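You operate a simulated robot arm through the tools that you are given. There is no shell and no other tool. Be economical: measure what you need, move in short steps, check, and stop when the job is done.

You run a simulated robot arm. Do the job below in one go: nothing can be reset, and whatever is moved stays where it is left.

Task
Get the yellow board sharp, then run both slides to their blue marks.
Fine: light the blue scope and focus till a word shows; the board stays on the stage.

The check looks at the end state, three seconds after you hand in, the way a careful person would. Anything else that was tipped, shoved, dropped, spilled or broken makes it a failure.

Robot
A 7-joint arm with a two-finger parallel gripper, fixed in place. Base frame: the origin is at the foot of the arm, x ahead of it, y to its left, z up; the work surface is at about z = 0.88. Readings come in m, degrees, newtons and seconds.
With the tool pointing down near the work surface it reaches from about 0.48 to 0.92 m from the base axis. Its first joint turns from -115.0 to 115.0 degrees. Payload 3.91 kg.
Tool frame: the origin (TCP) lies between the finger pads and is the grasp point; the fingertips stand 0.03 m ahead of it; z points along the fingers, y is the line along which they close. The gripper opens to 0.11 m. The fingers are 0.02 m wide and 0.01 m thick; the gripper's body (0.048 by 0.112 m) begins 0.055 m behind the TCP.
Orientation is told as [roll, pitch, yaw] about the base's x, y, z axes, in that order, counted from this pose: with the fingers straight down and closing along the base's y, the tool's x points along the base's -x, its y along +y and its z along -z.

Tools
- The arm moves only by the tool step_arm. Its argument "deltas" is a list of rows, each a list of 7 numbers: the shift along the base's x, y, z in m, then the turn, a rotation vector about the base's x, y, z in degrees, then the gripper command, from -1 (fully open) to 1 (shut), values between in proportion. In form: [[dx, dy, dz, ax, ay, az, fingers], ...]. A call has 1 to 8 rows; each row is the pose to reach, as a shift and turn from the pose commanded when the call began. A row lasts 0.2 s, in which the tool goes at most 0.05 m and 8.6 degrees; a call with a longer step from one row to the next is refused whole, and so is a gripper value outside its range. A pose out of reach is approached as far as the arm can. The call stops where the force on the tool passes 40 N (or 10 N more than at its start, if that is more) or the arm is blocked; 0.2 s more then pass. Each finger travels about 0.153 m/s and halts on what it meets, pressing with about 40 N; the grip force reading is that of the motor and also rises with nothing between the fingers. The clock runs only during rows and for 0.2 s after the last one: add rows that repeat a pose to give the fingers time. It gives the time, the measured TCP pose, the force on the tool (base axes), the opening and the grip force at its end, in the units of the frame above (readings bear some noise), with the torque about the TCP (base axes, N m) and any sound that the robot's microphone picked up, and new pictures: "pictures" is both (left out), scene, wrist or none.
- Cameras (640 x 400 px; columns grow to the right, rows downward): "scene" is fixed at [0.2183, -0.5025, 1.6768]; the picture's right is [0.80, -0.60, 0.00], its down [-0.41, -0.54, -0.73] and it looks along [0.44, 0.59, -0.68] (base axes); focal length 347 px, centre (320, 200). "wrist" rides on the gripper at [0.072, 0.017, -0.103] in the tool frame; the picture's right is [-0.23, 0.97, 0.00], its down [-0.76, -0.18, -0.62] and it looks along [-0.61, -0.14, 0.78] (tool axes); focal length 222 px, centre (320, 200). There is no depth. A picture from a camera that has moved, and an enlarged one, comes with that camera's place and axes in the base frame and with its lens.
- slide_trunk(by): slides the trunk up (or, below 0, down) by that many m; the arm rides with it, the base frame stays. It gives what a move gives, with no picture.
- enlarge(camera, box): a new picture of the part [left, top, right, bottom] of that camera's present view, enlarged. It takes no simulated time.
- finish_job(): hands the job in; it is judged then, once.

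Go step by step. Nothing tells you positions but the pictures and the camera data: compare them with the known pose of the tool, close in by small moves and look again before you grip or let go. The budget is 120 turns and 200 pictures, counting those below and the enlarged ones. Unless the task says otherwise, let go and move clear before handing in, and close with one line.

The tools are called after "Emit:" by a JSON object that holds its "method" and its "body". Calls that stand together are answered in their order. step_arm: Moves the arm, as the interface text tells. Its arguments: {"type":"object","properties":{"deltas":{"type":"array"},"pictures":{"type":"string","enum":["both","scene","wrist","none"]}},"required":["deltas"]} The other tools are called the same way: slide_trunk (by) slides the trunk up or down; enlarge (camera, box) takes an enlarged picture of a part of a camera's view; finish_job () hands the job in.

At the start:

```text
time: 0.0
tool_pos: [0.5242, 0.1802, 1.2634]
tcp_rot: [0.0, -0.1, 0.0]
wrist_force: [0.4, 0.0, -0.4]
moment: [0.03, 0.02, 0.0]
finger_gap: 0.1101
grip_force: 0.1
trunk travel left (down, up): [-0.75, 0.24]
```

scene: 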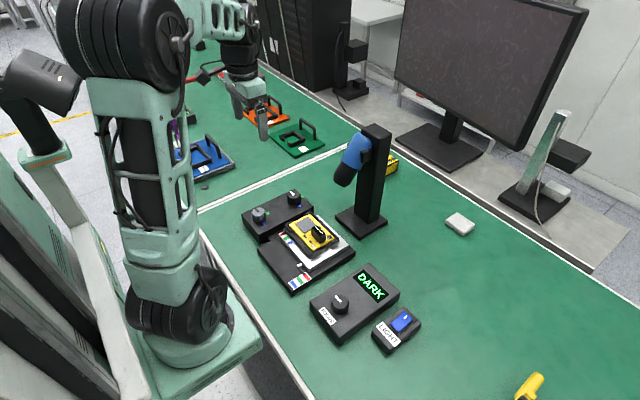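
wrist: 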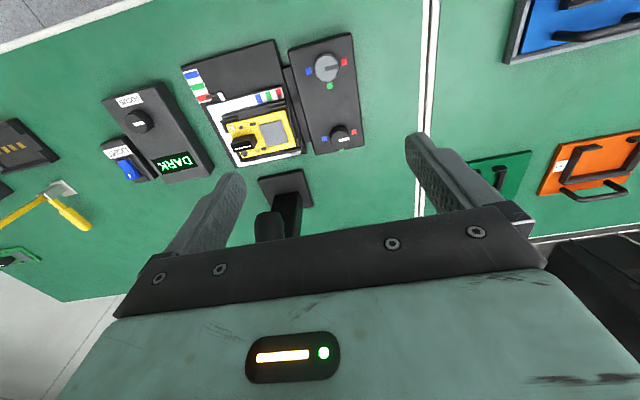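

I see a blue scope on a black post, a stage with a yellow board, a knob box with two knobs, a focus box reading DARK, and a light switch. I'll enlarge both views to read the details.

Emit:
{"method": "enlarge", "body": {"camera": "scene", "box": [230, 170, 370, 300]}}

Emit:
{"method": "enlarge", "body": {"camera": "scene", "box": [300, 250, 440, 360]}}

Emit:
{"method": "enlarge", "body": {"camera": "wrist", "box": [170, 20, 370, 180]}}

Emit:
{"method": "enlarge", "body": {"camera": "wrist", "box": [80, 70, 220, 200]}}

```text
3.08 times, centred on (300, 235) of scene
camera zoom: at [0.2183, -0.5025, 1.6768], right [0.8, -0.6, 0.0], down [-0.41, -0.54, -0.73], along [0.44, 0.59, -0.68], focal length 1068 px, centre (382, 92)
```

zoom: 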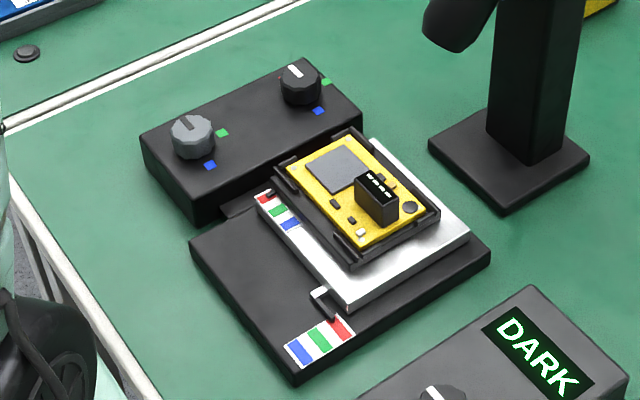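

```text
3.64 times, centred on (370, 305) of scene
camera zoom: at [0.2183, -0.5025, 1.6768], right [0.8, -0.6, 0.0], down [-0.41, -0.54, -0.73], along [0.44, 0.59, -0.68], focal length 1262 px, centre (138, -182)
```

zoom: 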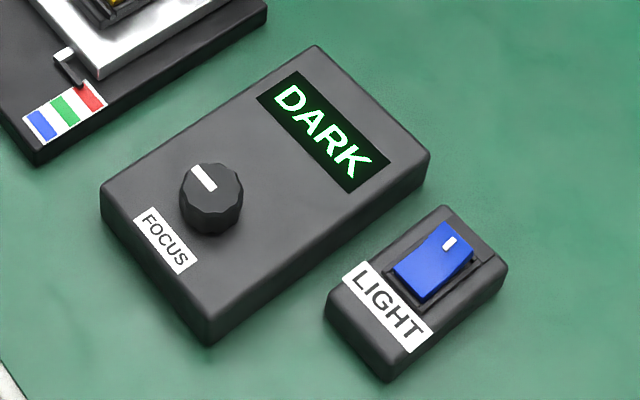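

```text
2.50 times, centred on (270, 100) of wrist
camera zoom: at [0.4532, 0.1986, 1.368], right [0.23, 0.97, 0.0], down [0.76, -0.18, 0.62], along [0.61, -0.14, -0.78], focal length 555 px, centre (445, 450)
```

zoom: 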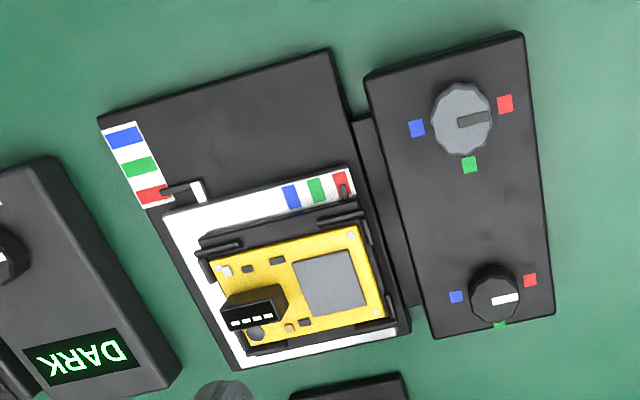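

```text
3.08 times, centred on (150, 135) of wrist
camera zoom: at [0.4532, 0.1986, 1.368], right [0.23, 0.97, 0.0], down [0.76, -0.18, 0.62], along [0.61, -0.14, -0.78], focal length 684 px, centre (843, 400)
```

zoom: 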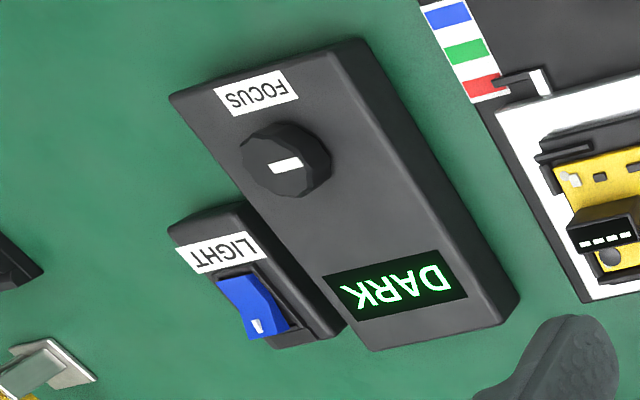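

The devices line up with the base axes. My estimates are switch (0.61, -0.29, 0.92), focus knob (0.52, -0.175, 0.94), grey knob (0.511, 0.197, 0.94) and black knob (0.638, 0.200, 0.94). I'll go towards the switch first.

Emit:
{"method": "step_arm", "body": {"deltas": [[0, -0.05, 0, 0, 0, 0, 0], [0, -0.1, 0, 0, 0, 0, 1], [0, -0.15, 0, 0, 0, 0, 1], [0, -0.2, 0, 0, 0, 0, 1], [0, -0.25, 0, 0, 0, 0, 1], [0, -0.3, 0, 0, 0, 0, 1], [0, -0.35, 0, 0, 0, 0, 1], [0, -0.4, 0, 0, 0, 0, 1]], "pictures": "none"}}

Emit:
{"method": "step_arm", "body": {"deltas": [[0, -0.035, -0.035, 0, 0, 0, 1], [0.0, -0.07, -0.07, 0, 0, 0, 1], [0.0, -0.07, -0.12, 0, 0, 0, 1], [0.0, -0.07, -0.15, 0, 0, 0, 1]]}}

Emit:
{"method": "enlarge", "body": {"camera": "wrist", "box": [200, 80, 440, 240]}}

```text
time: 1.8
tool_pos: [0.5242, -0.218, 1.263]
tcp_rot: [0.1, -0.1, 0.0]
wrist_force: [-0.7, 0.3, -0.2]
moment: [-0.03, -0.06, 0.02]
finger_gap: 0.0
grip_force: 37.5
trunk travel left (down, up): [-0.75, 0.24]
```

```text
time: 2.8
tool_pos: [0.5222, -0.2902, 1.1148]
tcp_rot: [0.0, -0.1, -0.1]
wrist_force: [-0.2, 0.0, 0.3]
moment: [0.0, -0.05, -0.01]
finger_gap: 0.0
grip_force: 37.8
trunk travel left (down, up): [-0.75, 0.24]
camera wrist: at [0.4513, -0.272, 1.2188], right [0.23, 0.97, 0.0], down [0.76, -0.18, 0.62], along [0.61, -0.14, -0.78], focal length 222 px, centre (320, 200)
```

scene: 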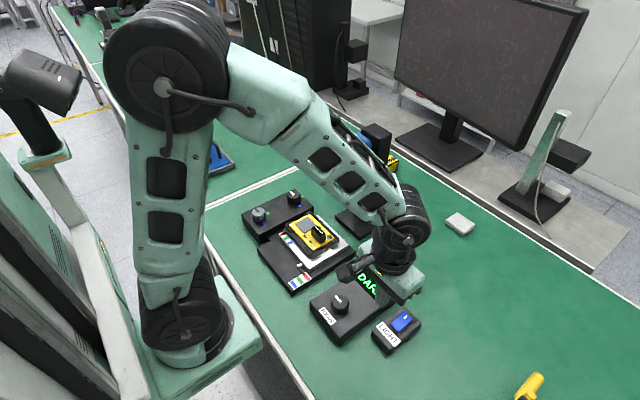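
wrist: 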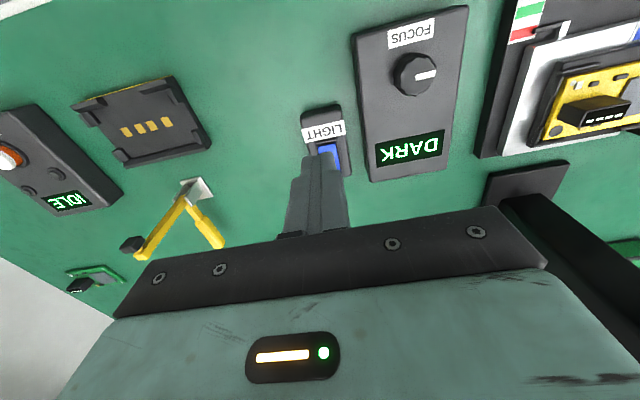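

```text
2.50 times, centred on (320, 160) of wrist
camera zoom: at [0.4513, -0.272, 1.2188], right [0.23, 0.97, 0.0], down [0.76, -0.18, 0.62], along [0.61, -0.14, -0.78], focal length 555 px, centre (320, 300)
```

zoom: 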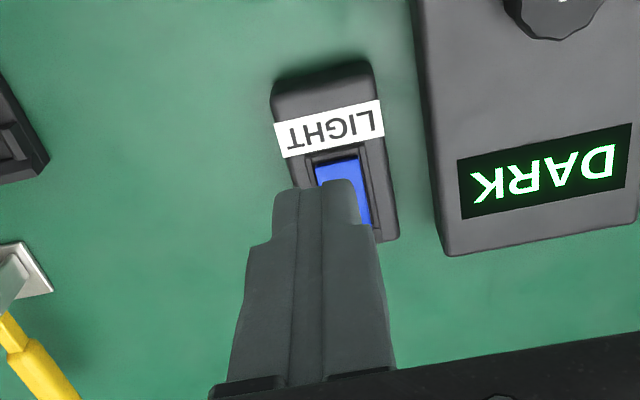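

The fingertip hides part of the rocker, so I'll check from the scene camera which end is raised.

Emit:
{"method": "enlarge", "body": {"camera": "scene", "box": [375, 300, 427, 355]}}

```text
7.27 times, centred on (401, 328) of scene
camera zoom: at [0.2183, -0.5025, 1.6768], right [0.8, -0.6, 0.0], down [-0.41, -0.54, -0.73], along [0.44, 0.59, -0.68], focal length 2525 px, centre (-269, -727)
```

zoom: 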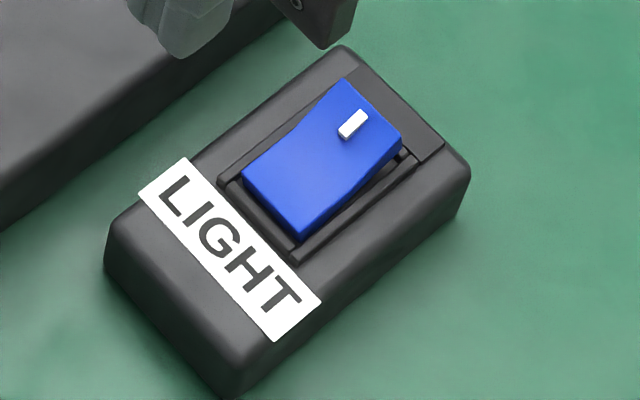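

I'll hover just above the far, marked end of the rocker and look before pressing.

Emit:
{"method": "step_arm", "body": {"deltas": [[0.05, 0, 0, 0, 0, 0, 1], [0.1, 0, 0, 0, 0, 0, 1], [0.107, 0, -0.05, 0, 0, 0, 1], [0.107, 0, -0.1, 0, 0, 0, 1], [0.107, 0, -0.15, 0, 0, 0, 1]]}}

Emit:
{"method": "enlarge", "body": {"camera": "wrist", "box": [240, 80, 400, 240]}}

Emit:
{"method": "enlarge", "body": {"camera": "scene", "box": [360, 280, 440, 355]}}

```text
refused: row 3 steps farther than a row can; nothing moved
```

```text
2.50 times, centred on (320, 160) of wrist
camera zoom: at [0.4513, -0.272, 1.2188], right [0.23, 0.97, 0.0], down [0.76, -0.18, 0.62], along [0.61, -0.14, -0.78], focal length 555 px, centre (320, 300)
```

zoom: 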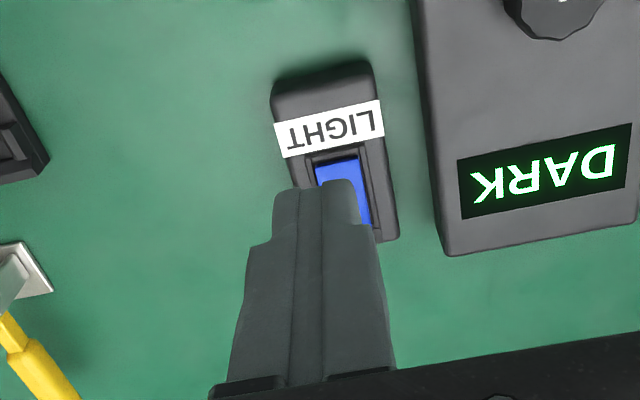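

```text
5.33 times, centred on (400, 318) of scene
camera zoom: at [0.2183, -0.5025, 1.6768], right [0.8, -0.6, 0.0], down [-0.41, -0.54, -0.73], along [0.44, 0.59, -0.68], focal length 1852 px, centre (-107, -427)
```

zoom: 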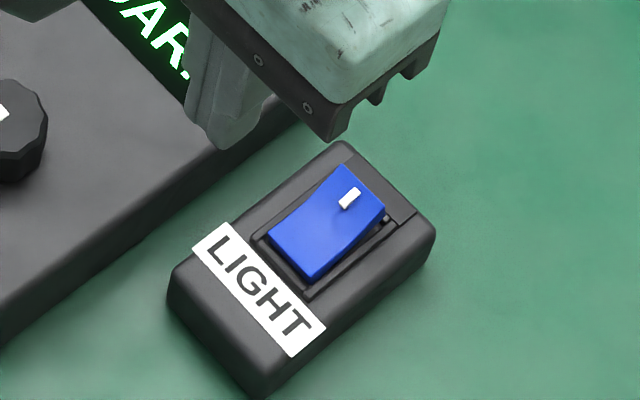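

That row was too long, so nothing moved. The far end does look raised, with a dark gap under it. I'll redo the approach in shorter steps.

Emit:
{"method": "step_arm", "body": {"deltas": [[0.045, 0, 0, 0, 0, 0, 1], [0.09, 0, 0, 0, 0, 0, 1], [0.107, 0, -0.04, 0, 0, 0, 1], [0.107, 0, -0.08, 0, 0, 0, 1], [0.107, 0, -0.12, 0, 0, 0, 1], [0.107, 0, -0.15, 0, 0, 0, 1]], "pictures": "none"}}

Emit:
{"method": "enlarge", "body": {"camera": "scene", "box": [340, 270, 440, 355]}}

Emit:
{"method": "enlarge", "body": {"camera": "wrist", "box": [240, 80, 480, 240]}}

```text
time: 4.2
tool_pos: [0.6308, -0.2882, 0.9609]
tcp_rot: [0.1, 0.0, -0.1]
wrist_force: [-0.1, 0.2, 0.0]
moment: [-0.02, 0.0, 0.0]
finger_gap: 0.0
grip_force: 37.6
trunk travel left (down, up): [-0.75, 0.24]
```

```text
4.71 times, centred on (390, 312) of scene
camera zoom: at [0.2183, -0.5025, 1.6768], right [0.8, -0.6, 0.0], down [-0.41, -0.54, -0.73], along [0.44, 0.59, -0.68], focal length 1634 px, centre (-9, -329)
```

zoom: 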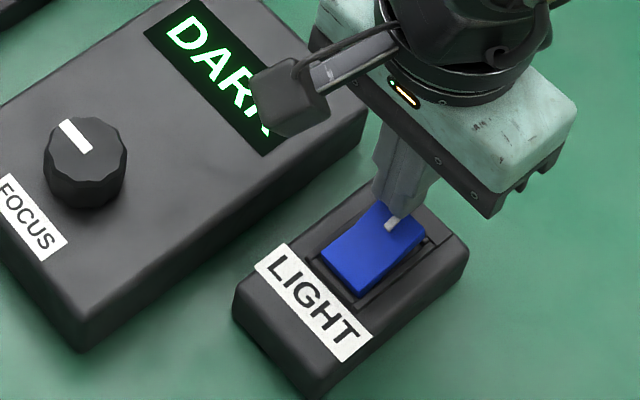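

```text
2.50 times, centred on (360, 160) of wrist
camera zoom: at [0.5596, -0.2705, 1.0656], right [0.23, 0.97, 0.0], down [0.76, -0.18, 0.62], along [0.61, -0.14, -0.78], focal length 555 px, centre (220, 300)
```

zoom: 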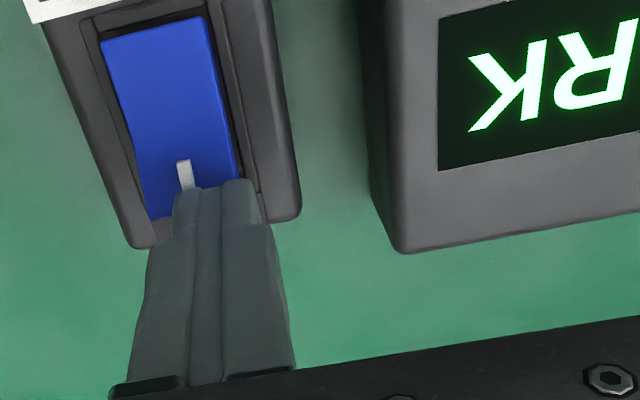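

The tip is over the far end, about 4 mm off towards the focus box. I'll correct that and press down in small steps.

Emit:
{"method": "step_arm", "body": {"deltas": [[-0.003, -0.005, -0.004, 0, 0, 0, 1], [-0.003, -0.005, -0.008, 0, 0, 0, 1], [-0.003, -0.005, -0.012, 0, 0, 0, 1], [-0.003, -0.005, -0.016, 0, 0, 0, 1], [-0.003, -0.005, -0.019, 0, 0, 0, 1]], "pictures": "none"}}

Emit:
{"method": "enlarge", "body": {"camera": "scene", "box": [340, 260, 440, 355]}}

```text
time: 5.2
tool_pos: [0.6309, -0.2949, 0.9526]
tcp_rot: [-0.2, -0.4, 0.0]
wrist_force: [-2.1, 1.3, 21.5]
moment: [0.1, 0.28, 0.0]
finger_gap: 0.0
grip_force: 37.8
trunk travel left (down, up): [-0.75, 0.24]
heard: click
stopped in row 5: the force on the tool passed its limit at 46 N (the readings are from after the stop); the commanded pose is now the measured one
```

```text
4.21 times, centred on (390, 308) of scene
camera zoom: at [0.2183, -0.5025, 1.6768], right [0.8, -0.6, 0.0], down [-0.41, -0.54, -0.73], along [0.44, 0.59, -0.68], focal length 1462 px, centre (25, -253)
```

zoom: 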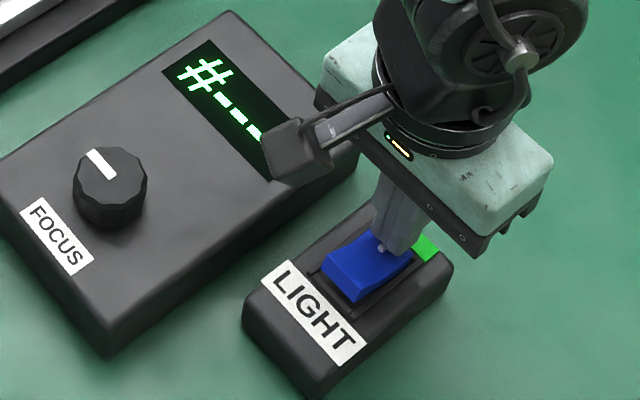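

The switch clicked, its lamp is green and the display reads "#---". I'll lift, open the fingers and go above the focus knob.

Emit:
{"method": "step_arm", "body": {"deltas": [[0, 0, 0.04, 0, 0, 0, 1], [0, 0, 0.08, 0, 0, 0, 1], [-0.035, 0.03, 0.08, 0, 0, 0, 0.3], [-0.07, 0.06, 0.08, 0, 0, 0, 0], [-0.105, 0.09, 0.08, 0, 0, 0, 0], [-0.112, 0.118, 0.07, 0, 0, 0, 0], [-0.112, 0.118, 0.05, 0, 0, 0, 0]]}}

Emit:
{"method": "enlarge", "body": {"camera": "scene", "box": [300, 250, 430, 355]}}

```text
time: 6.8
tool_pos: [0.5179, -0.1751, 1.0009]
tcp_rot: [-0.1, -0.4, 0.0]
wrist_force: [0.4, 0.4, 0.4]
moment: [0.02, -0.03, -0.01]
finger_gap: 0.0548
grip_force: 0.1
trunk travel left (down, up): [-0.75, 0.24]
camera wrist: at [0.4461, -0.1578, 1.104], right [0.23, 0.97, 0.0], down [0.76, -0.18, 0.63], along [0.61, -0.14, -0.78], focal length 222 px, centre (320, 200)
```

scene: 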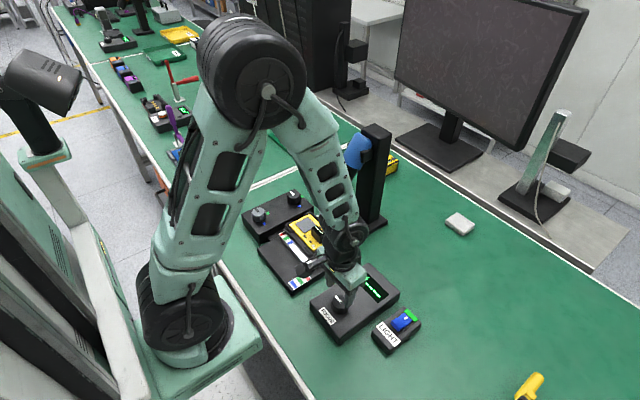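
wrist: 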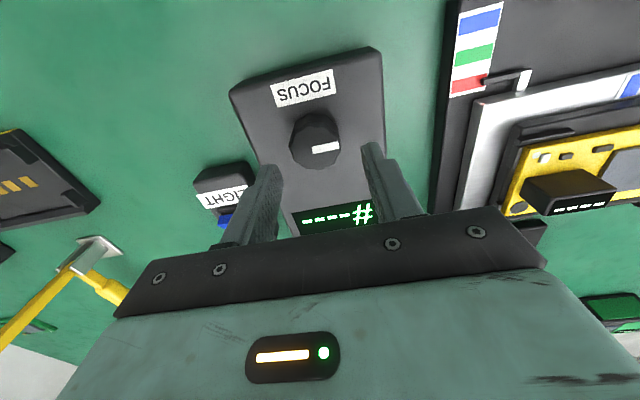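

```text
3.81 times, centred on (365, 302) of scene
camera zoom: at [0.2183, -0.5025, 1.6768], right [0.8, -0.6, 0.0], down [-0.41, -0.54, -0.73], along [0.44, 0.59, -0.68], focal length 1322 px, centre (149, -190)
```

zoom: 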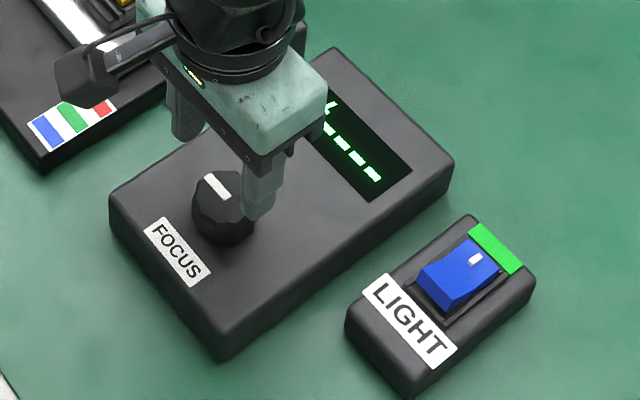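

The knob is centred between the fingers. I'll descend around it, with the force stop guarding against the box top.

Emit:
{"method": "step_arm", "body": {"deltas": [[-0.002, -0.001, -0.02, 0, 0, 0, 0], [-0.002, -0.001, -0.035, 0, 0, 0, 0], [-0.002, -0.001, -0.044, 0, 0, 0, 0]], "pictures": "wrist"}}

Emit:
{"method": "enlarge", "body": {"camera": "scene", "box": [310, 265, 390, 335]}}

```text
time: 7.6
tool_pos: [0.5157, -0.1766, 0.9565]
tcp_rot: [-0.1, -0.4, 0.0]
wrist_force: [-1.4, -0.3, 0.1]
moment: [0.01, 0.01, 0.0]
finger_gap: 0.0551
grip_force: 0.1
trunk travel left (down, up): [-0.75, 0.24]
camera wrist: at [0.4438, -0.1587, 1.06], right [0.23, 0.97, 0.0], down [0.76, -0.18, 0.63], along [0.61, -0.14, -0.78], focal length 222 px, centre (320, 200)
```

wrist: 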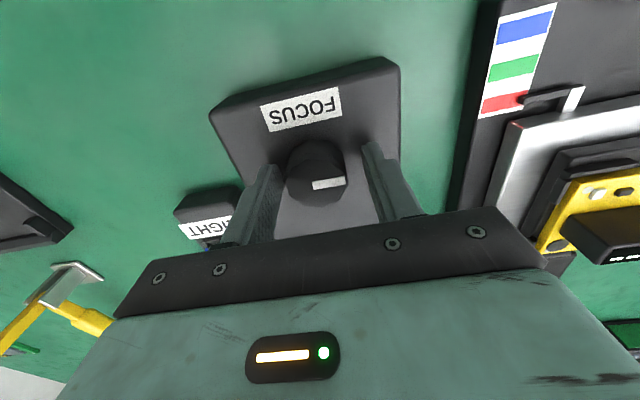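

```text
5.71 times, centred on (350, 300) of scene
camera zoom: at [0.2183, -0.5025, 1.6768], right [0.8, -0.6, 0.0], down [-0.41, -0.54, -0.73], along [0.44, 0.59, -0.68], focal length 1984 px, centre (149, -371)
```

zoom: 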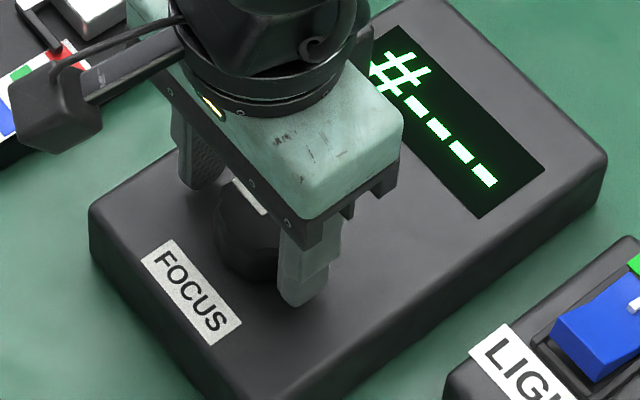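

The fingers are straddling the knob. I'll close them and try a small turn.

Emit:
{"method": "step_arm", "body": {"deltas": [[-0.002, 0, 0, 0, 0, 0, 0.5], [-0.002, 0, 0, 0, 0, 0, 1], [-0.002, 0, 0, 0, 0, 0, 1]], "pictures": "none"}}

Emit:
{"method": "step_arm", "body": {"deltas": [[0, 0, 0, 0, 0, -8, 1], [0, 0, 0, 0, 0, -16, 1], [0, 0, 0, 0, 0, -16, 1]], "pictures": "wrist"}}

Emit:
{"method": "enlarge", "body": {"camera": "scene", "box": [310, 255, 410, 335]}}

```text
time: 8.4
tool_pos: [0.5158, -0.1798, 0.9553]
tcp_rot: [-0.2, -0.5, -0.1]
wrist_force: [9.6, -32.3, -10.3]
moment: [-0.55, -0.44, -0.14]
finger_gap: 0.0398
grip_force: 45.4
trunk travel left (down, up): [-0.75, 0.24]
```

```text
time: 9.2
tool_pos: [0.5164, -0.1794, 0.9554]
tcp_rot: [-0.2, -0.4, -16.0]
wrist_force: [15.7, -28.9, -0.2]
moment: [-0.23, -0.73, -0.08]
finger_gap: 0.0398
grip_force: 44.7
trunk travel left (down, up): [-0.75, 0.24]
camera wrist: at [0.4511, -0.1415, 1.0598], right [0.49, 0.87, 0.0], down [0.68, -0.38, 0.63], along [0.55, -0.31, -0.78], focal length 222 px, centre (320, 200)
```

wrist: 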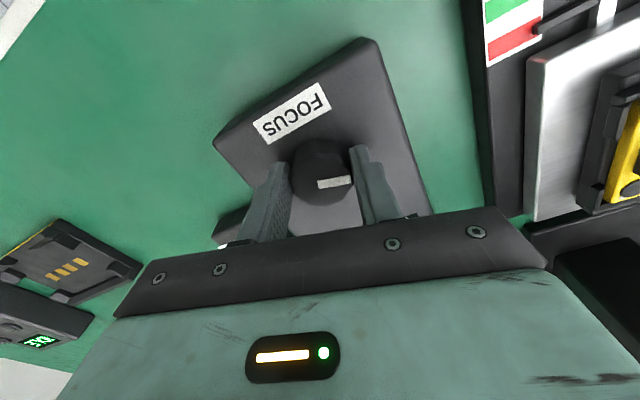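

```text
5.00 times, centred on (360, 295) of scene
camera zoom: at [0.2183, -0.5025, 1.6768], right [0.8, -0.6, 0.0], down [-0.41, -0.54, -0.73], along [0.44, 0.59, -0.68], focal length 1736 px, centre (120, -275)
```

zoom: 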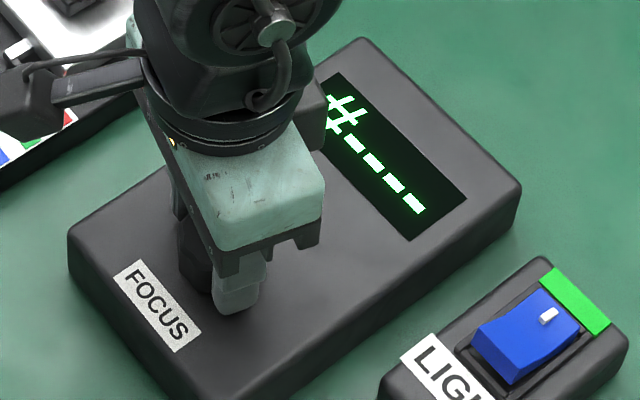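

The knob turns with the gripper, and the display still shows "#----". I'll take out the side load and turn further clockwise.

Emit:
{"method": "step_arm", "body": {"deltas": [[0.001, -0.003, 0, 0, 0, -8, 1], [0.001, -0.003, 0, 0, 0, -16, 1], [0.001, -0.003, 0, 0, 0, -24, 1]], "pictures": "none"}}

Emit:
{"method": "enlarge", "body": {"camera": "scene", "box": [310, 255, 410, 335]}}

```text
time: 10.0
tool_pos: [0.5174, -0.1779, 0.9559]
tcp_rot: [-0.1, -0.3, -39.8]
wrist_force: [20.2, 17.3, 7.7]
moment: [0.77, -1.2, 0.11]
finger_gap: 0.04
grip_force: 44.8
trunk travel left (down, up): [-0.75, 0.24]
```

```text
5.00 times, centred on (360, 295) of scene
camera zoom: at [0.2183, -0.5025, 1.6768], right [0.8, -0.6, 0.0], down [-0.41, -0.54, -0.73], along [0.44, 0.59, -0.68], focal length 1736 px, centre (120, -275)
```

zoom: 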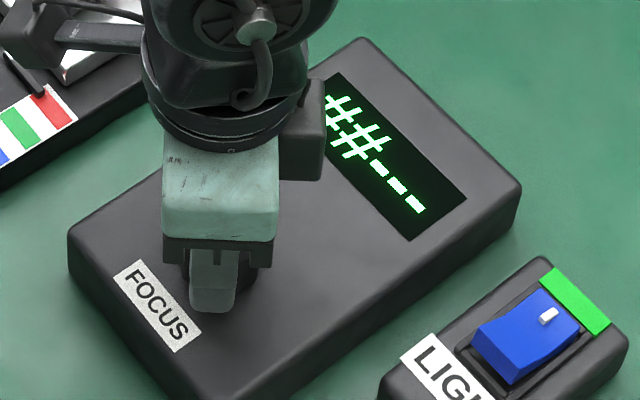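

The display has gone to "##---", so this is the right direction. I'll keep turning in smaller checks.

Emit:
{"method": "step_arm", "body": {"deltas": [[0.002, 0.001, 0, 0, 0, -8, 1], [0.002, 0.001, 0, 0, 0, -16, 1], [0.002, 0.001, 0, 0, 0, -16, 1]], "pictures": "none"}}

Emit:
{"method": "enlarge", "body": {"camera": "scene", "box": [310, 255, 410, 335]}}

```text
time: 10.8
tool_pos: [0.5175, -0.1769, 0.9564]
tcp_rot: [-0.2, -0.2, -56.0]
wrist_force: [18.7, 33.0, 4.4]
moment: [1.49, -0.42, 0.13]
finger_gap: 0.0399
grip_force: 45.2
trunk travel left (down, up): [-0.75, 0.24]
```

```text
5.00 times, centred on (360, 295) of scene
camera zoom: at [0.2183, -0.5025, 1.6768], right [0.8, -0.6, 0.0], down [-0.41, -0.54, -0.73], along [0.44, 0.59, -0.68], focal length 1736 px, centre (120, -275)
```

zoom: 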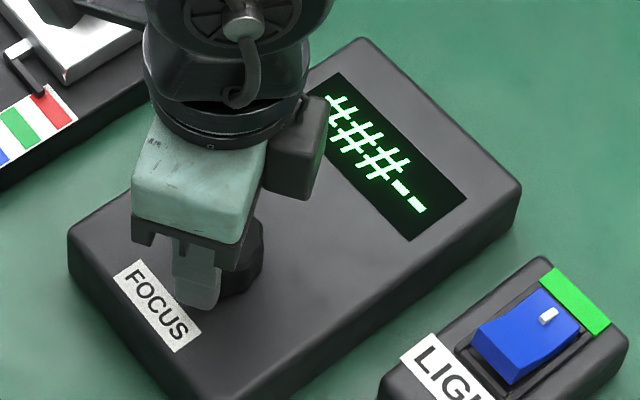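

It now shows "###--". I'll relieve the side load a little and continue.

Emit:
{"method": "step_arm", "body": {"deltas": [[0.002, 0.003, 0, 0, 0, -6, 1], [0.002, 0.003, 0, 0, 0, -12, 1], [0.002, 0.003, 0, 0, 0, -12, 1]], "pictures": "none"}}

Emit:
{"method": "enlarge", "body": {"camera": "scene", "box": [310, 255, 410, 335]}}

```text
time: 11.6
tool_pos: [0.5187, -0.1761, 0.956]
tcp_rot: [-0.4, -0.3, -68.1]
wrist_force: [1.2, 16.3, 2.9]
moment: [0.89, -0.1, 0.04]
finger_gap: 0.0399
grip_force: 44.9
trunk travel left (down, up): [-0.75, 0.24]
```

```text
5.00 times, centred on (360, 295) of scene
camera zoom: at [0.2183, -0.5025, 1.6768], right [0.8, -0.6, 0.0], down [-0.41, -0.54, -0.73], along [0.44, 0.59, -0.68], focal length 1736 px, centre (120, -275)
```

zoom: 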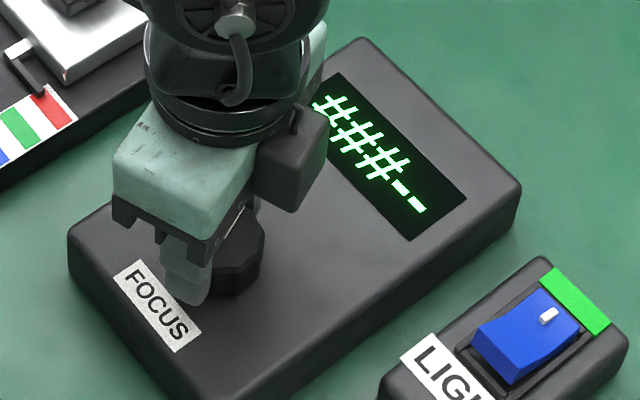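

Emit:
{"method": "step_arm", "body": {"deltas": [[0.0, 0.002, 0, 0, 0, -6, 1], [0.0, 0.002, 0, 0, 0, -12, 1], [0.0, 0.002, 0, 0, 0, -12, 1]], "pictures": "none"}}

Emit:
{"method": "enlarge", "body": {"camera": "scene", "box": [310, 255, 410, 335]}}

```text
time: 12.4
tool_pos: [0.5191, -0.1762, 0.9549]
tcp_rot: [-0.1, -0.4, -80.2]
wrist_force: [-0.9, -5.4, 1.2]
moment: [-0.62, 0.23, -0.02]
finger_gap: 0.0396
grip_force: 45.1
trunk travel left (down, up): [-0.75, 0.24]
```

```text
5.00 times, centred on (360, 295) of scene
camera zoom: at [0.2183, -0.5025, 1.6768], right [0.8, -0.6, 0.0], down [-0.41, -0.54, -0.73], along [0.44, 0.59, -0.68], focal length 1736 px, centre (120, -275)
```

zoom: 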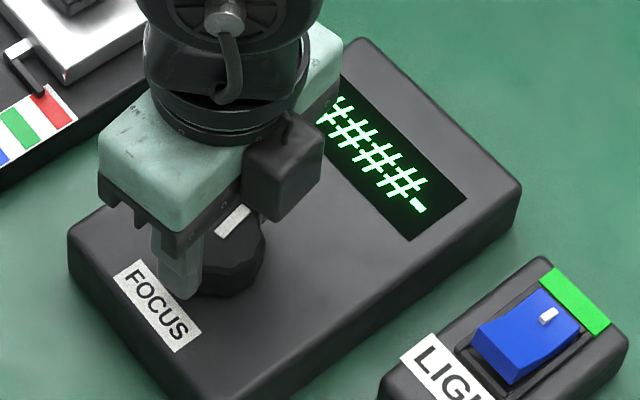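

It reads "####-", so it's close. I'll go on in smaller increments.

Emit:
{"method": "step_arm", "body": {"deltas": [[0.0, 0, 0, 0, 0, -5, 1], [0.0, 0, 0, 0, 0, -8, 1], [0.0, 0, 0, 0, 0, -8, 1]], "pictures": "none"}}

Emit:
{"method": "enlarge", "body": {"camera": "scene", "box": [310, 255, 410, 335]}}

```text
time: 13.2
tool_pos: [0.5197, -0.1765, 0.9558]
tcp_rot: [0.0, -0.4, -88.1]
wrist_force: [0.2, -16.3, 6.9]
moment: [-1.47, 0.2, 0.0]
finger_gap: 0.0399
grip_force: 44.7
trunk travel left (down, up): [-0.75, 0.24]
```

```text
5.00 times, centred on (360, 295) of scene
camera zoom: at [0.2183, -0.5025, 1.6768], right [0.8, -0.6, 0.0], down [-0.41, -0.54, -0.73], along [0.44, 0.59, -0.68], focal length 1736 px, centre (120, -275)
```

zoom: 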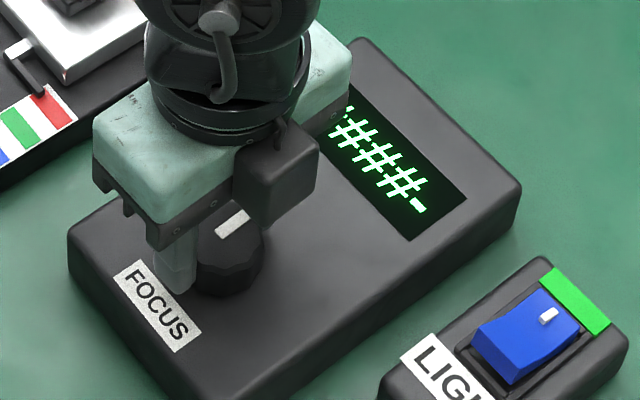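

Emit:
{"method": "step_arm", "body": {"deltas": [[0.0, -0.001, 0, 0, 0, -5, 1], [0.0, -0.001, 0, 0, 0, -8, 1], [0.0, -0.001, 0, 0, 0, -8, 1]], "pictures": "none"}}

Emit:
{"method": "enlarge", "body": {"camera": "scene", "box": [310, 255, 410, 335]}}

```text
time: 14.0
tool_pos: [0.5198, -0.1764, 0.9572]
tcp_rot: [-0.1, -0.3, -96.0]
wrist_force: [6.5, -11.3, 0.9]
moment: [-0.76, -0.79, 0.01]
finger_gap: 0.0398
grip_force: 45.2
trunk travel left (down, up): [-0.75, 0.24]
```

```text
5.00 times, centred on (360, 295) of scene
camera zoom: at [0.2183, -0.5025, 1.6768], right [0.8, -0.6, 0.0], down [-0.41, -0.54, -0.73], along [0.44, 0.59, -0.68], focal length 1736 px, centre (120, -275)
```

zoom: 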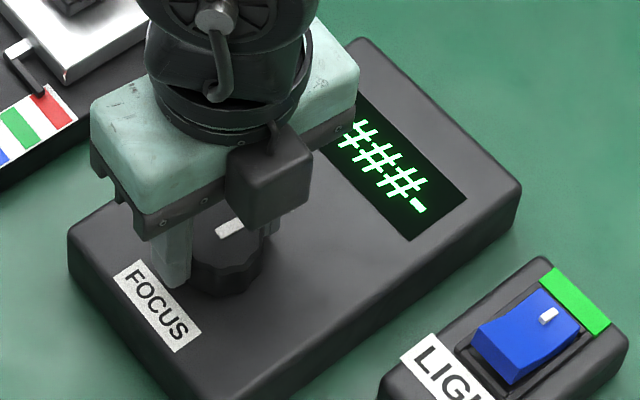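

Emit:
{"method": "step_arm", "body": {"deltas": [[0.0, -0.001, -0.001, 0, 0, -4, 1], [0.0, -0.001, -0.001, 0, 0, -6, 1], [0.0, -0.001, -0.001, 0, 0, -6, 1]], "pictures": "none"}}

Emit:
{"method": "enlarge", "body": {"camera": "scene", "box": [310, 255, 410, 335]}}

```text
time: 14.8
tool_pos: [0.5212, -0.1772, 0.9565]
tcp_rot: [-0.1, -0.2, -102.0]
wrist_force: [18.3, -4.8, 25.3]
moment: [0.54, -0.44, 0.06]
finger_gap: 0.0396
grip_force: 44.8
trunk travel left (down, up): [-0.75, 0.24]
```

```text
5.00 times, centred on (360, 295) of scene
camera zoom: at [0.2183, -0.5025, 1.6768], right [0.8, -0.6, 0.0], down [-0.41, -0.54, -0.73], along [0.44, 0.59, -0.68], focal length 1736 px, centre (120, -275)
```

zoom: 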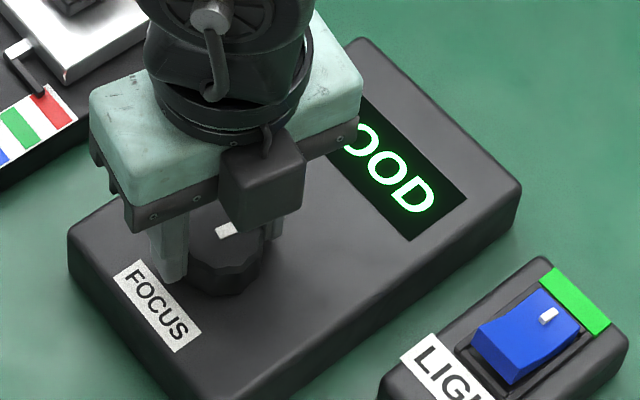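

The display shows "GOOD". I've just entered the band, so I'll go a few degrees further for margin.

Emit:
{"method": "step_arm", "body": {"deltas": [[0.001, 0, 0.001, 0, 0, -3, 1], [0.001, 0, 0.001, 0, 0, -3, 1]], "pictures": "none"}}

Emit:
{"method": "enlarge", "body": {"camera": "scene", "box": [310, 255, 410, 335]}}

```text
time: 15.4
tool_pos: [0.5199, -0.1768, 0.9558]
tcp_rot: [-0.2, -0.3, -105.0]
wrist_force: [16.5, -0.4, 4.2]
moment: [-0.1, -1.23, 0.04]
finger_gap: 0.0399
grip_force: 45.3
trunk travel left (down, up): [-0.75, 0.24]
```

```text
5.00 times, centred on (360, 295) of scene
camera zoom: at [0.2183, -0.5025, 1.6768], right [0.8, -0.6, 0.0], down [-0.41, -0.54, -0.73], along [0.44, 0.59, -0.68], focal length 1736 px, centre (120, -275)
```

zoom: 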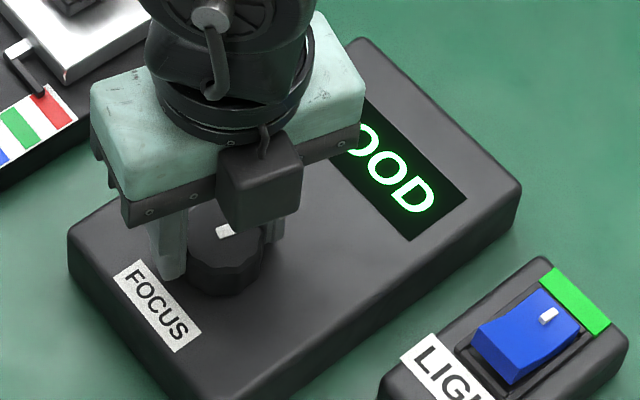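

Still "GOOD". I'll open the fingers, lift straight up and check that it holds.

Emit:
{"method": "step_arm", "body": {"deltas": [[0, 0, 0, 0, 0, 0, 0.3], [0, 0, 0, 0, 0, 0, 0], [0, 0, 0, 0, 0, 0, 0], [0, 0, 0.03, 0, 0, 0, 0], [0, 0, 0.07, 0, 0, 0, 0], [0, 0, 0.11, 0, 0, 8, 0], [0, 0, 0.15, 0, 0, 16, 0], [0, 0, 0.15, 0, 0, 24, 0]]}}

Emit:
{"method": "enlarge", "body": {"camera": "scene", "box": [310, 255, 410, 335]}}

```text
time: 17.2
tool_pos: [0.5195, -0.1755, 1.1061]
tcp_rot: [-0.2, -0.2, -80.9]
wrist_force: [-0.4, -0.7, 0.0]
moment: [-0.02, 0.04, 0.0]
finger_gap: 0.0551
grip_force: 0.0
trunk travel left (down, up): [-0.75, 0.24]
camera wrist: at [0.526, -0.1, 1.2097], right [1.0, -0.07, 0.0], down [-0.05, -0.78, 0.63], along [-0.05, -0.63, -0.78], focal length 222 px, centre (320, 200)
```

scene: 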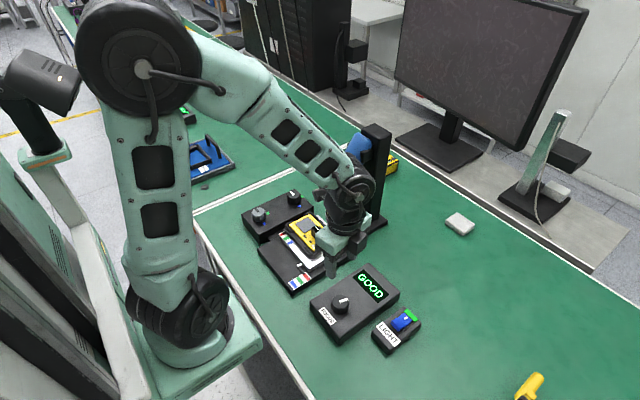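
wrist: 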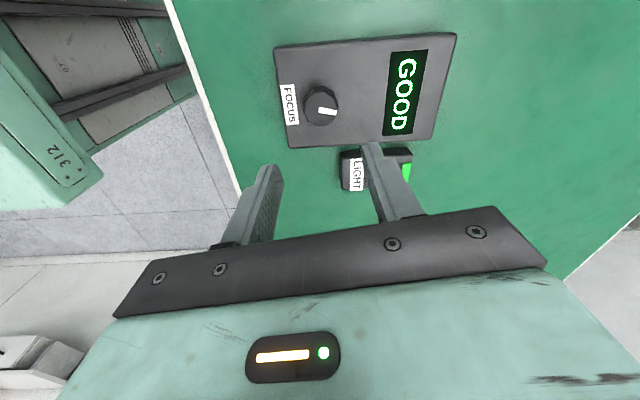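

```text
5.00 times, centred on (360, 295) of scene
camera zoom: at [0.2183, -0.5025, 1.6768], right [0.8, -0.6, 0.0], down [-0.41, -0.54, -0.73], along [0.44, 0.59, -0.68], focal length 1736 px, centre (120, -275)
```

zoom: 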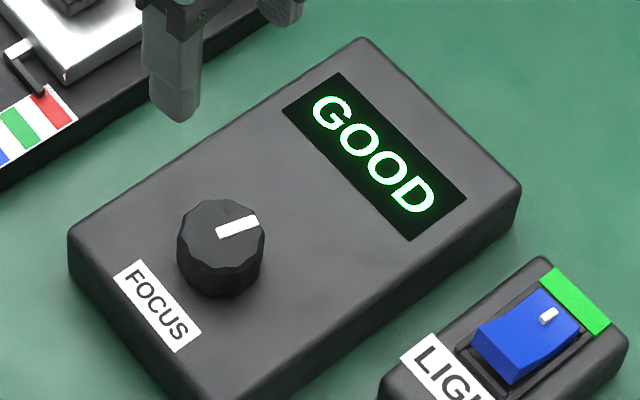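

"GOOD" holds after release. Next is the grey knob; I'll move over to it, turning the wrist back on the way so I have room for a clockwise turn.

Emit:
{"method": "step_arm", "body": {"deltas": [[0, 0.02, 0.03, 0, 0, 8, 0], [0, 0.06, 0.05, 0, 0, 16, 0], [0, 0.105, 0.05, 0, 0, 24, 0], [0, 0.15, 0.05, 0, 0, 32, 0], [0, 0.195, 0.05, 0, 0, 40, 0], [-0.003, 0.24, 0.05, 0, 0, 48, 0], [-0.006, 0.285, 0.05, 0, 0, 56, 0], [-0.008, 0.33, 0.05, 0, 0, 64, 0]], "pictures": "none"}}

Emit:
{"method": "step_arm", "body": {"deltas": [[0, 0.042, 0.0, 0, 0, 8, 0], [0, 0.042, -0.04, 0, 0, 16, 0], [0, 0.042, -0.08, 0, 0, 24, 0], [0, 0.042, -0.12, 0, 0, 32, 0], [0, 0.042, -0.14, 0, 0, 40, 0], [0, 0.042, -0.14, 0, 0, 48, 0], [0, 0.042, -0.14, 0, 0, 56, 0], [0, 0.042, -0.14, 0, 0, 64, 0]]}}

Emit:
{"method": "enlarge", "body": {"camera": "scene", "box": [230, 170, 370, 300]}}

```text
time: 19.0
tool_pos: [0.5118, 0.1526, 1.1565]
tcp_rot: [0.0, -0.3, -16.9]
wrist_force: [-0.1, -0.4, 0.1]
moment: [0.01, 0.01, 0.03]
finger_gap: 0.0552
grip_force: 0.1
trunk travel left (down, up): [-0.75, 0.24]
```

```text
time: 20.8
tool_pos: [0.5116, 0.1956, 1.0151]
tcp_rot: [-0.1, -0.3, 47.1]
wrist_force: [0.4, -0.6, -0.5]
moment: [-0.01, -0.01, 0.01]
finger_gap: 0.0552
grip_force: 0.0
trunk travel left (down, up): [-0.75, 0.24]
camera wrist: at [0.4509, 0.154, 1.1204], right [-0.56, 0.83, 0.0], down [0.65, 0.44, 0.63], along [0.52, 0.35, -0.78], focal length 222 px, centre (320, 200)
```

scene: 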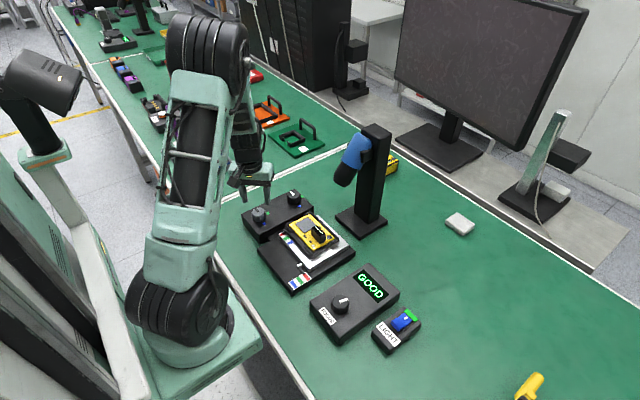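
wrist: 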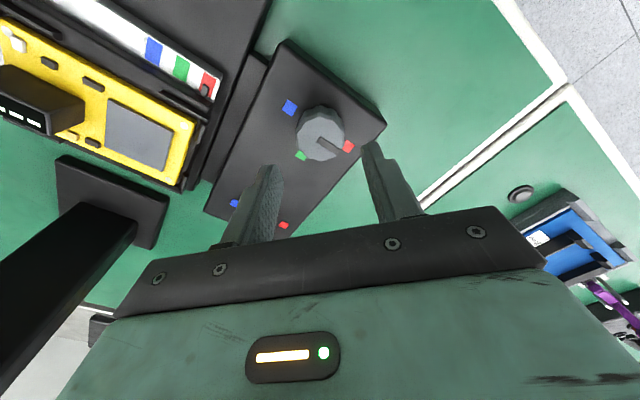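

```text
3.08 times, centred on (300, 235) of scene
camera zoom: at [0.2183, -0.5025, 1.6768], right [0.8, -0.6, 0.0], down [-0.41, -0.54, -0.73], along [0.44, 0.59, -0.68], focal length 1068 px, centre (382, 92)
```

zoom: 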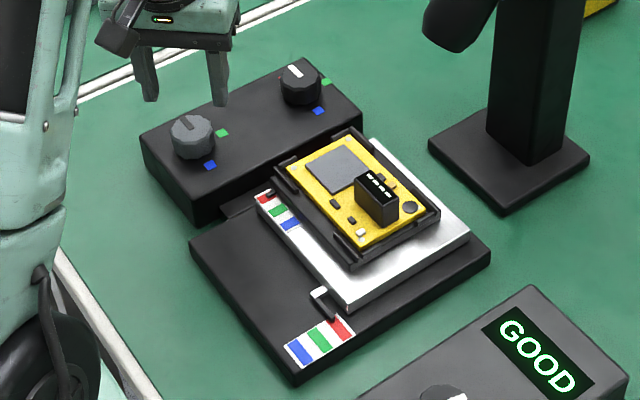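

The grey knob is centred at about (0.512, 0.196) and its dark pointer is on red. I'll descend and grip.

Emit:
{"method": "step_arm", "body": {"deltas": [[0, 0, -0.03, 0, 0, 0, 0], [0, 0, -0.05, 0, 0, 0, 0], [0, 0, -0.059, 0, 0, 0, 0]], "pictures": "wrist"}}

Emit:
{"method": "enlarge", "body": {"camera": "scene", "box": [230, 170, 350, 270]}}

```text
time: 21.6
tool_pos: [0.514, 0.1943, 0.9572]
tcp_rot: [-0.2, -0.3, 47.0]
wrist_force: [0.1, -0.5, 0.5]
moment: [0.0, 0.05, -0.01]
finger_gap: 0.0549
grip_force: 0.0
trunk travel left (down, up): [-0.75, 0.24]
camera wrist: at [0.4512, 0.1541, 1.0608], right [-0.56, 0.83, 0.0], down [0.65, 0.43, 0.63], along [0.52, 0.35, -0.78], focal length 222 px, centre (320, 200)
```

wrist: 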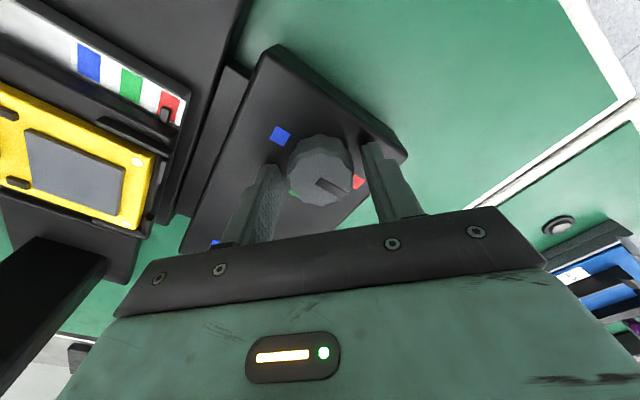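

```text
4.00 times, centred on (290, 220) of scene
camera zoom: at [0.2183, -0.5025, 1.6768], right [0.8, -0.6, 0.0], down [-0.41, -0.54, -0.73], along [0.44, 0.59, -0.68], focal length 1389 px, centre (440, 120)
```

zoom: 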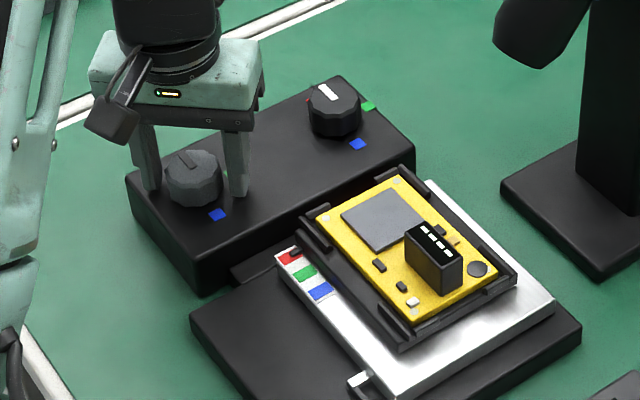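

Emit:
{"method": "step_arm", "body": {"deltas": [[0, 0, 0, 0, 0, 0, 0.5], [0, 0, 0, 0, 0, 0, 1], [0, 0, 0, 0, 0, 0, 1]], "pictures": "none"}}

Emit:
{"method": "step_arm", "body": {"deltas": [[0, 0, 0, 0, 0, -8, 1], [0, 0, 0, 0, 0, -16, 1], [0, 0, 0, 0, 0, -24, 1], [0, 0, 0, 0, 0, -24, 1]], "pictures": "none"}}

Emit:
{"method": "enlarge", "body": {"camera": "scene", "box": [230, 170, 370, 300]}}

```text
time: 22.4
tool_pos: [0.5128, 0.1955, 0.9572]
tcp_rot: [-0.1, -0.3, 47.1]
wrist_force: [-3.2, 2.6, -4.9]
moment: [0.72, 0.47, -0.02]
finger_gap: 0.041
grip_force: 45.2
trunk travel left (down, up): [-0.75, 0.24]
```

```text
time: 23.4
tool_pos: [0.5137, 0.1952, 0.9568]
tcp_rot: [-0.2, -0.3, 23.0]
wrist_force: [-7.1, 1.1, -10.5]
moment: [0.65, 0.5, 0.01]
finger_gap: 0.0411
grip_force: 44.8
trunk travel left (down, up): [-0.75, 0.24]
```

```text
3.08 times, centred on (300, 235) of scene
camera zoom: at [0.2183, -0.5025, 1.6768], right [0.8, -0.6, 0.0], down [-0.41, -0.54, -0.73], along [0.44, 0.59, -0.68], focal length 1068 px, centre (382, 92)
```

zoom: 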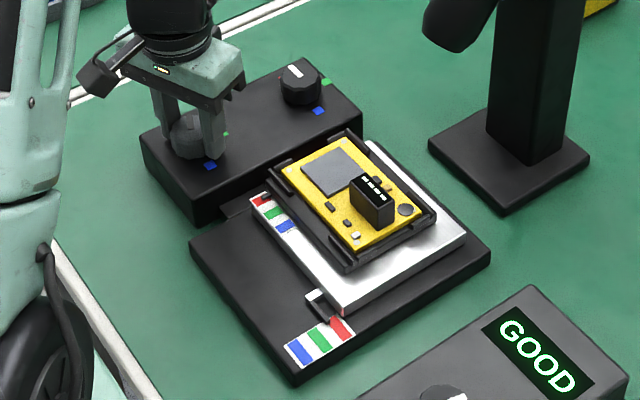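

The lower slide is moving towards green and blue and the display stays GOOD. I'll keep turning.

Emit:
{"method": "step_arm", "body": {"deltas": [[0, 0, 0, 0, 0, -8, 1], [0, 0, 0, 0, 0, -16, 1], [0, 0, 0, 0, 0, -24, 1], [0, 0, 0, 0, 0, -32, 1], [0, 0, 0, 0, 0, -40, 1], [0, 0, 0, 0, 0, -48, 1], [0, 0, 0, 0, 0, -48, 1]], "pictures": "none"}}

Emit:
{"method": "enlarge", "body": {"camera": "scene", "box": [230, 170, 370, 300]}}

```text
time: 25.0
tool_pos: [0.5124, 0.1945, 0.957]
tcp_rot: [-0.2, -0.3, -25.1]
wrist_force: [-4.2, -5.5, -10.0]
moment: [0.42, -0.49, -0.04]
finger_gap: 0.0412
grip_force: 45.1
trunk travel left (down, up): [-0.75, 0.24]
```

```text
3.08 times, centred on (300, 235) of scene
camera zoom: at [0.2183, -0.5025, 1.6768], right [0.8, -0.6, 0.0], down [-0.41, -0.54, -0.73], along [0.44, 0.59, -0.68], focal length 1068 px, centre (382, 92)
```

zoom: 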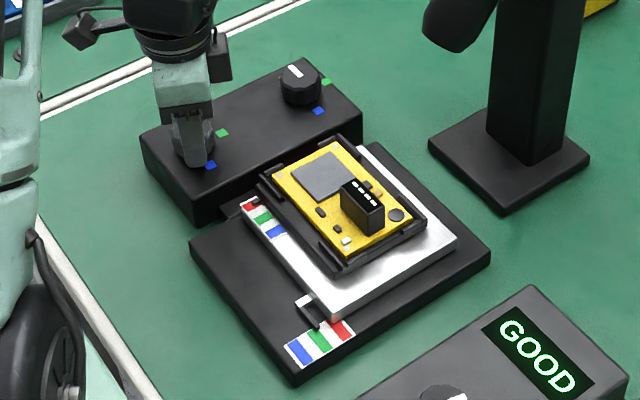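

Emit:
{"method": "step_arm", "body": {"deltas": [[0, 0, 0, 0, 0, -8, 1], [0, 0, 0, 0, 0, -16, 1], [0, 0, 0, 0, 0, -24, 1], [0, 0, 0, 0, 0, -32, 1], [0, 0, 0, 0, 0, -40, 1], [0, 0, 0, 0, 0, -48, 1], [0, 0, 0, 0, 0, -48, 1]], "pictures": "none"}}

Emit:
{"method": "enlarge", "body": {"camera": "scene", "box": [270, 220, 340, 300]}}

```text
time: 26.6
tool_pos: [0.513, 0.1931, 0.9573]
tcp_rot: [-0.2, -0.2, -73.0]
wrist_force: [-3.8, -15.7, -6.0]
moment: [-0.27, -0.6, 0.02]
finger_gap: 0.0413
grip_force: 44.8
trunk travel left (down, up): [-0.75, 0.24]
```

```text
5.00 times, centred on (305, 260) of scene
camera zoom: at [0.2183, -0.5025, 1.6768], right [0.8, -0.6, 0.0], down [-0.41, -0.54, -0.73], along [0.44, 0.59, -0.68], focal length 1736 px, centre (395, -100)
```

zoom: 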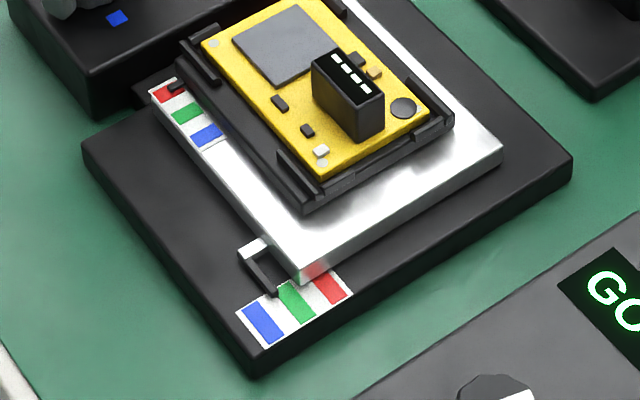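

The pointer is between green and blue, with roughly 50° to go. I'll continue while the wrist allows.

Emit:
{"method": "step_arm", "body": {"deltas": [[0, 0.001, 0, 0, 0, -8, 1], [0, 0.001, 0, 0, 0, -16, 1], [0, 0.001, 0, 0, 0, -24, 1], [0, 0.001, 0, 0, 0, -32, 1], [0, 0.001, 0, 0, 0, -32, 1]], "pictures": "none"}}

Emit:
{"method": "enlarge", "body": {"camera": "scene", "box": [270, 220, 340, 300]}}

```text
time: 27.8
tool_pos: [0.5132, 0.1977, 0.9573]
tcp_rot: [-0.1, -0.2, -105.0]
wrist_force: [-1.8, -8.6, -15.5]
moment: [0.42, -0.66, 0.0]
finger_gap: 0.0401
grip_force: 44.9
trunk travel left (down, up): [-0.75, 0.24]
```

```text
5.00 times, centred on (305, 260) of scene
camera zoom: at [0.2183, -0.5025, 1.6768], right [0.8, -0.6, 0.0], down [-0.41, -0.54, -0.73], along [0.44, 0.59, -0.68], focal length 1736 px, centre (395, -100)
```

zoom: 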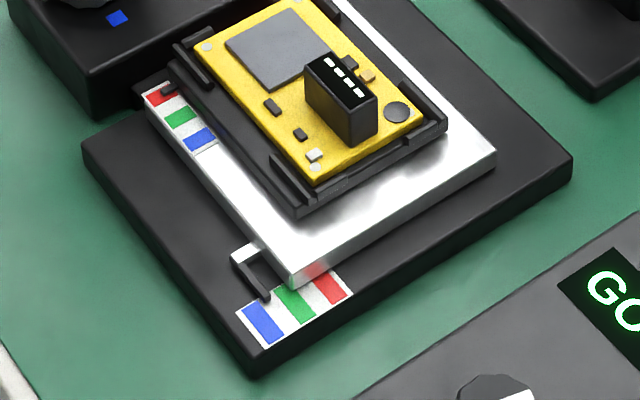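

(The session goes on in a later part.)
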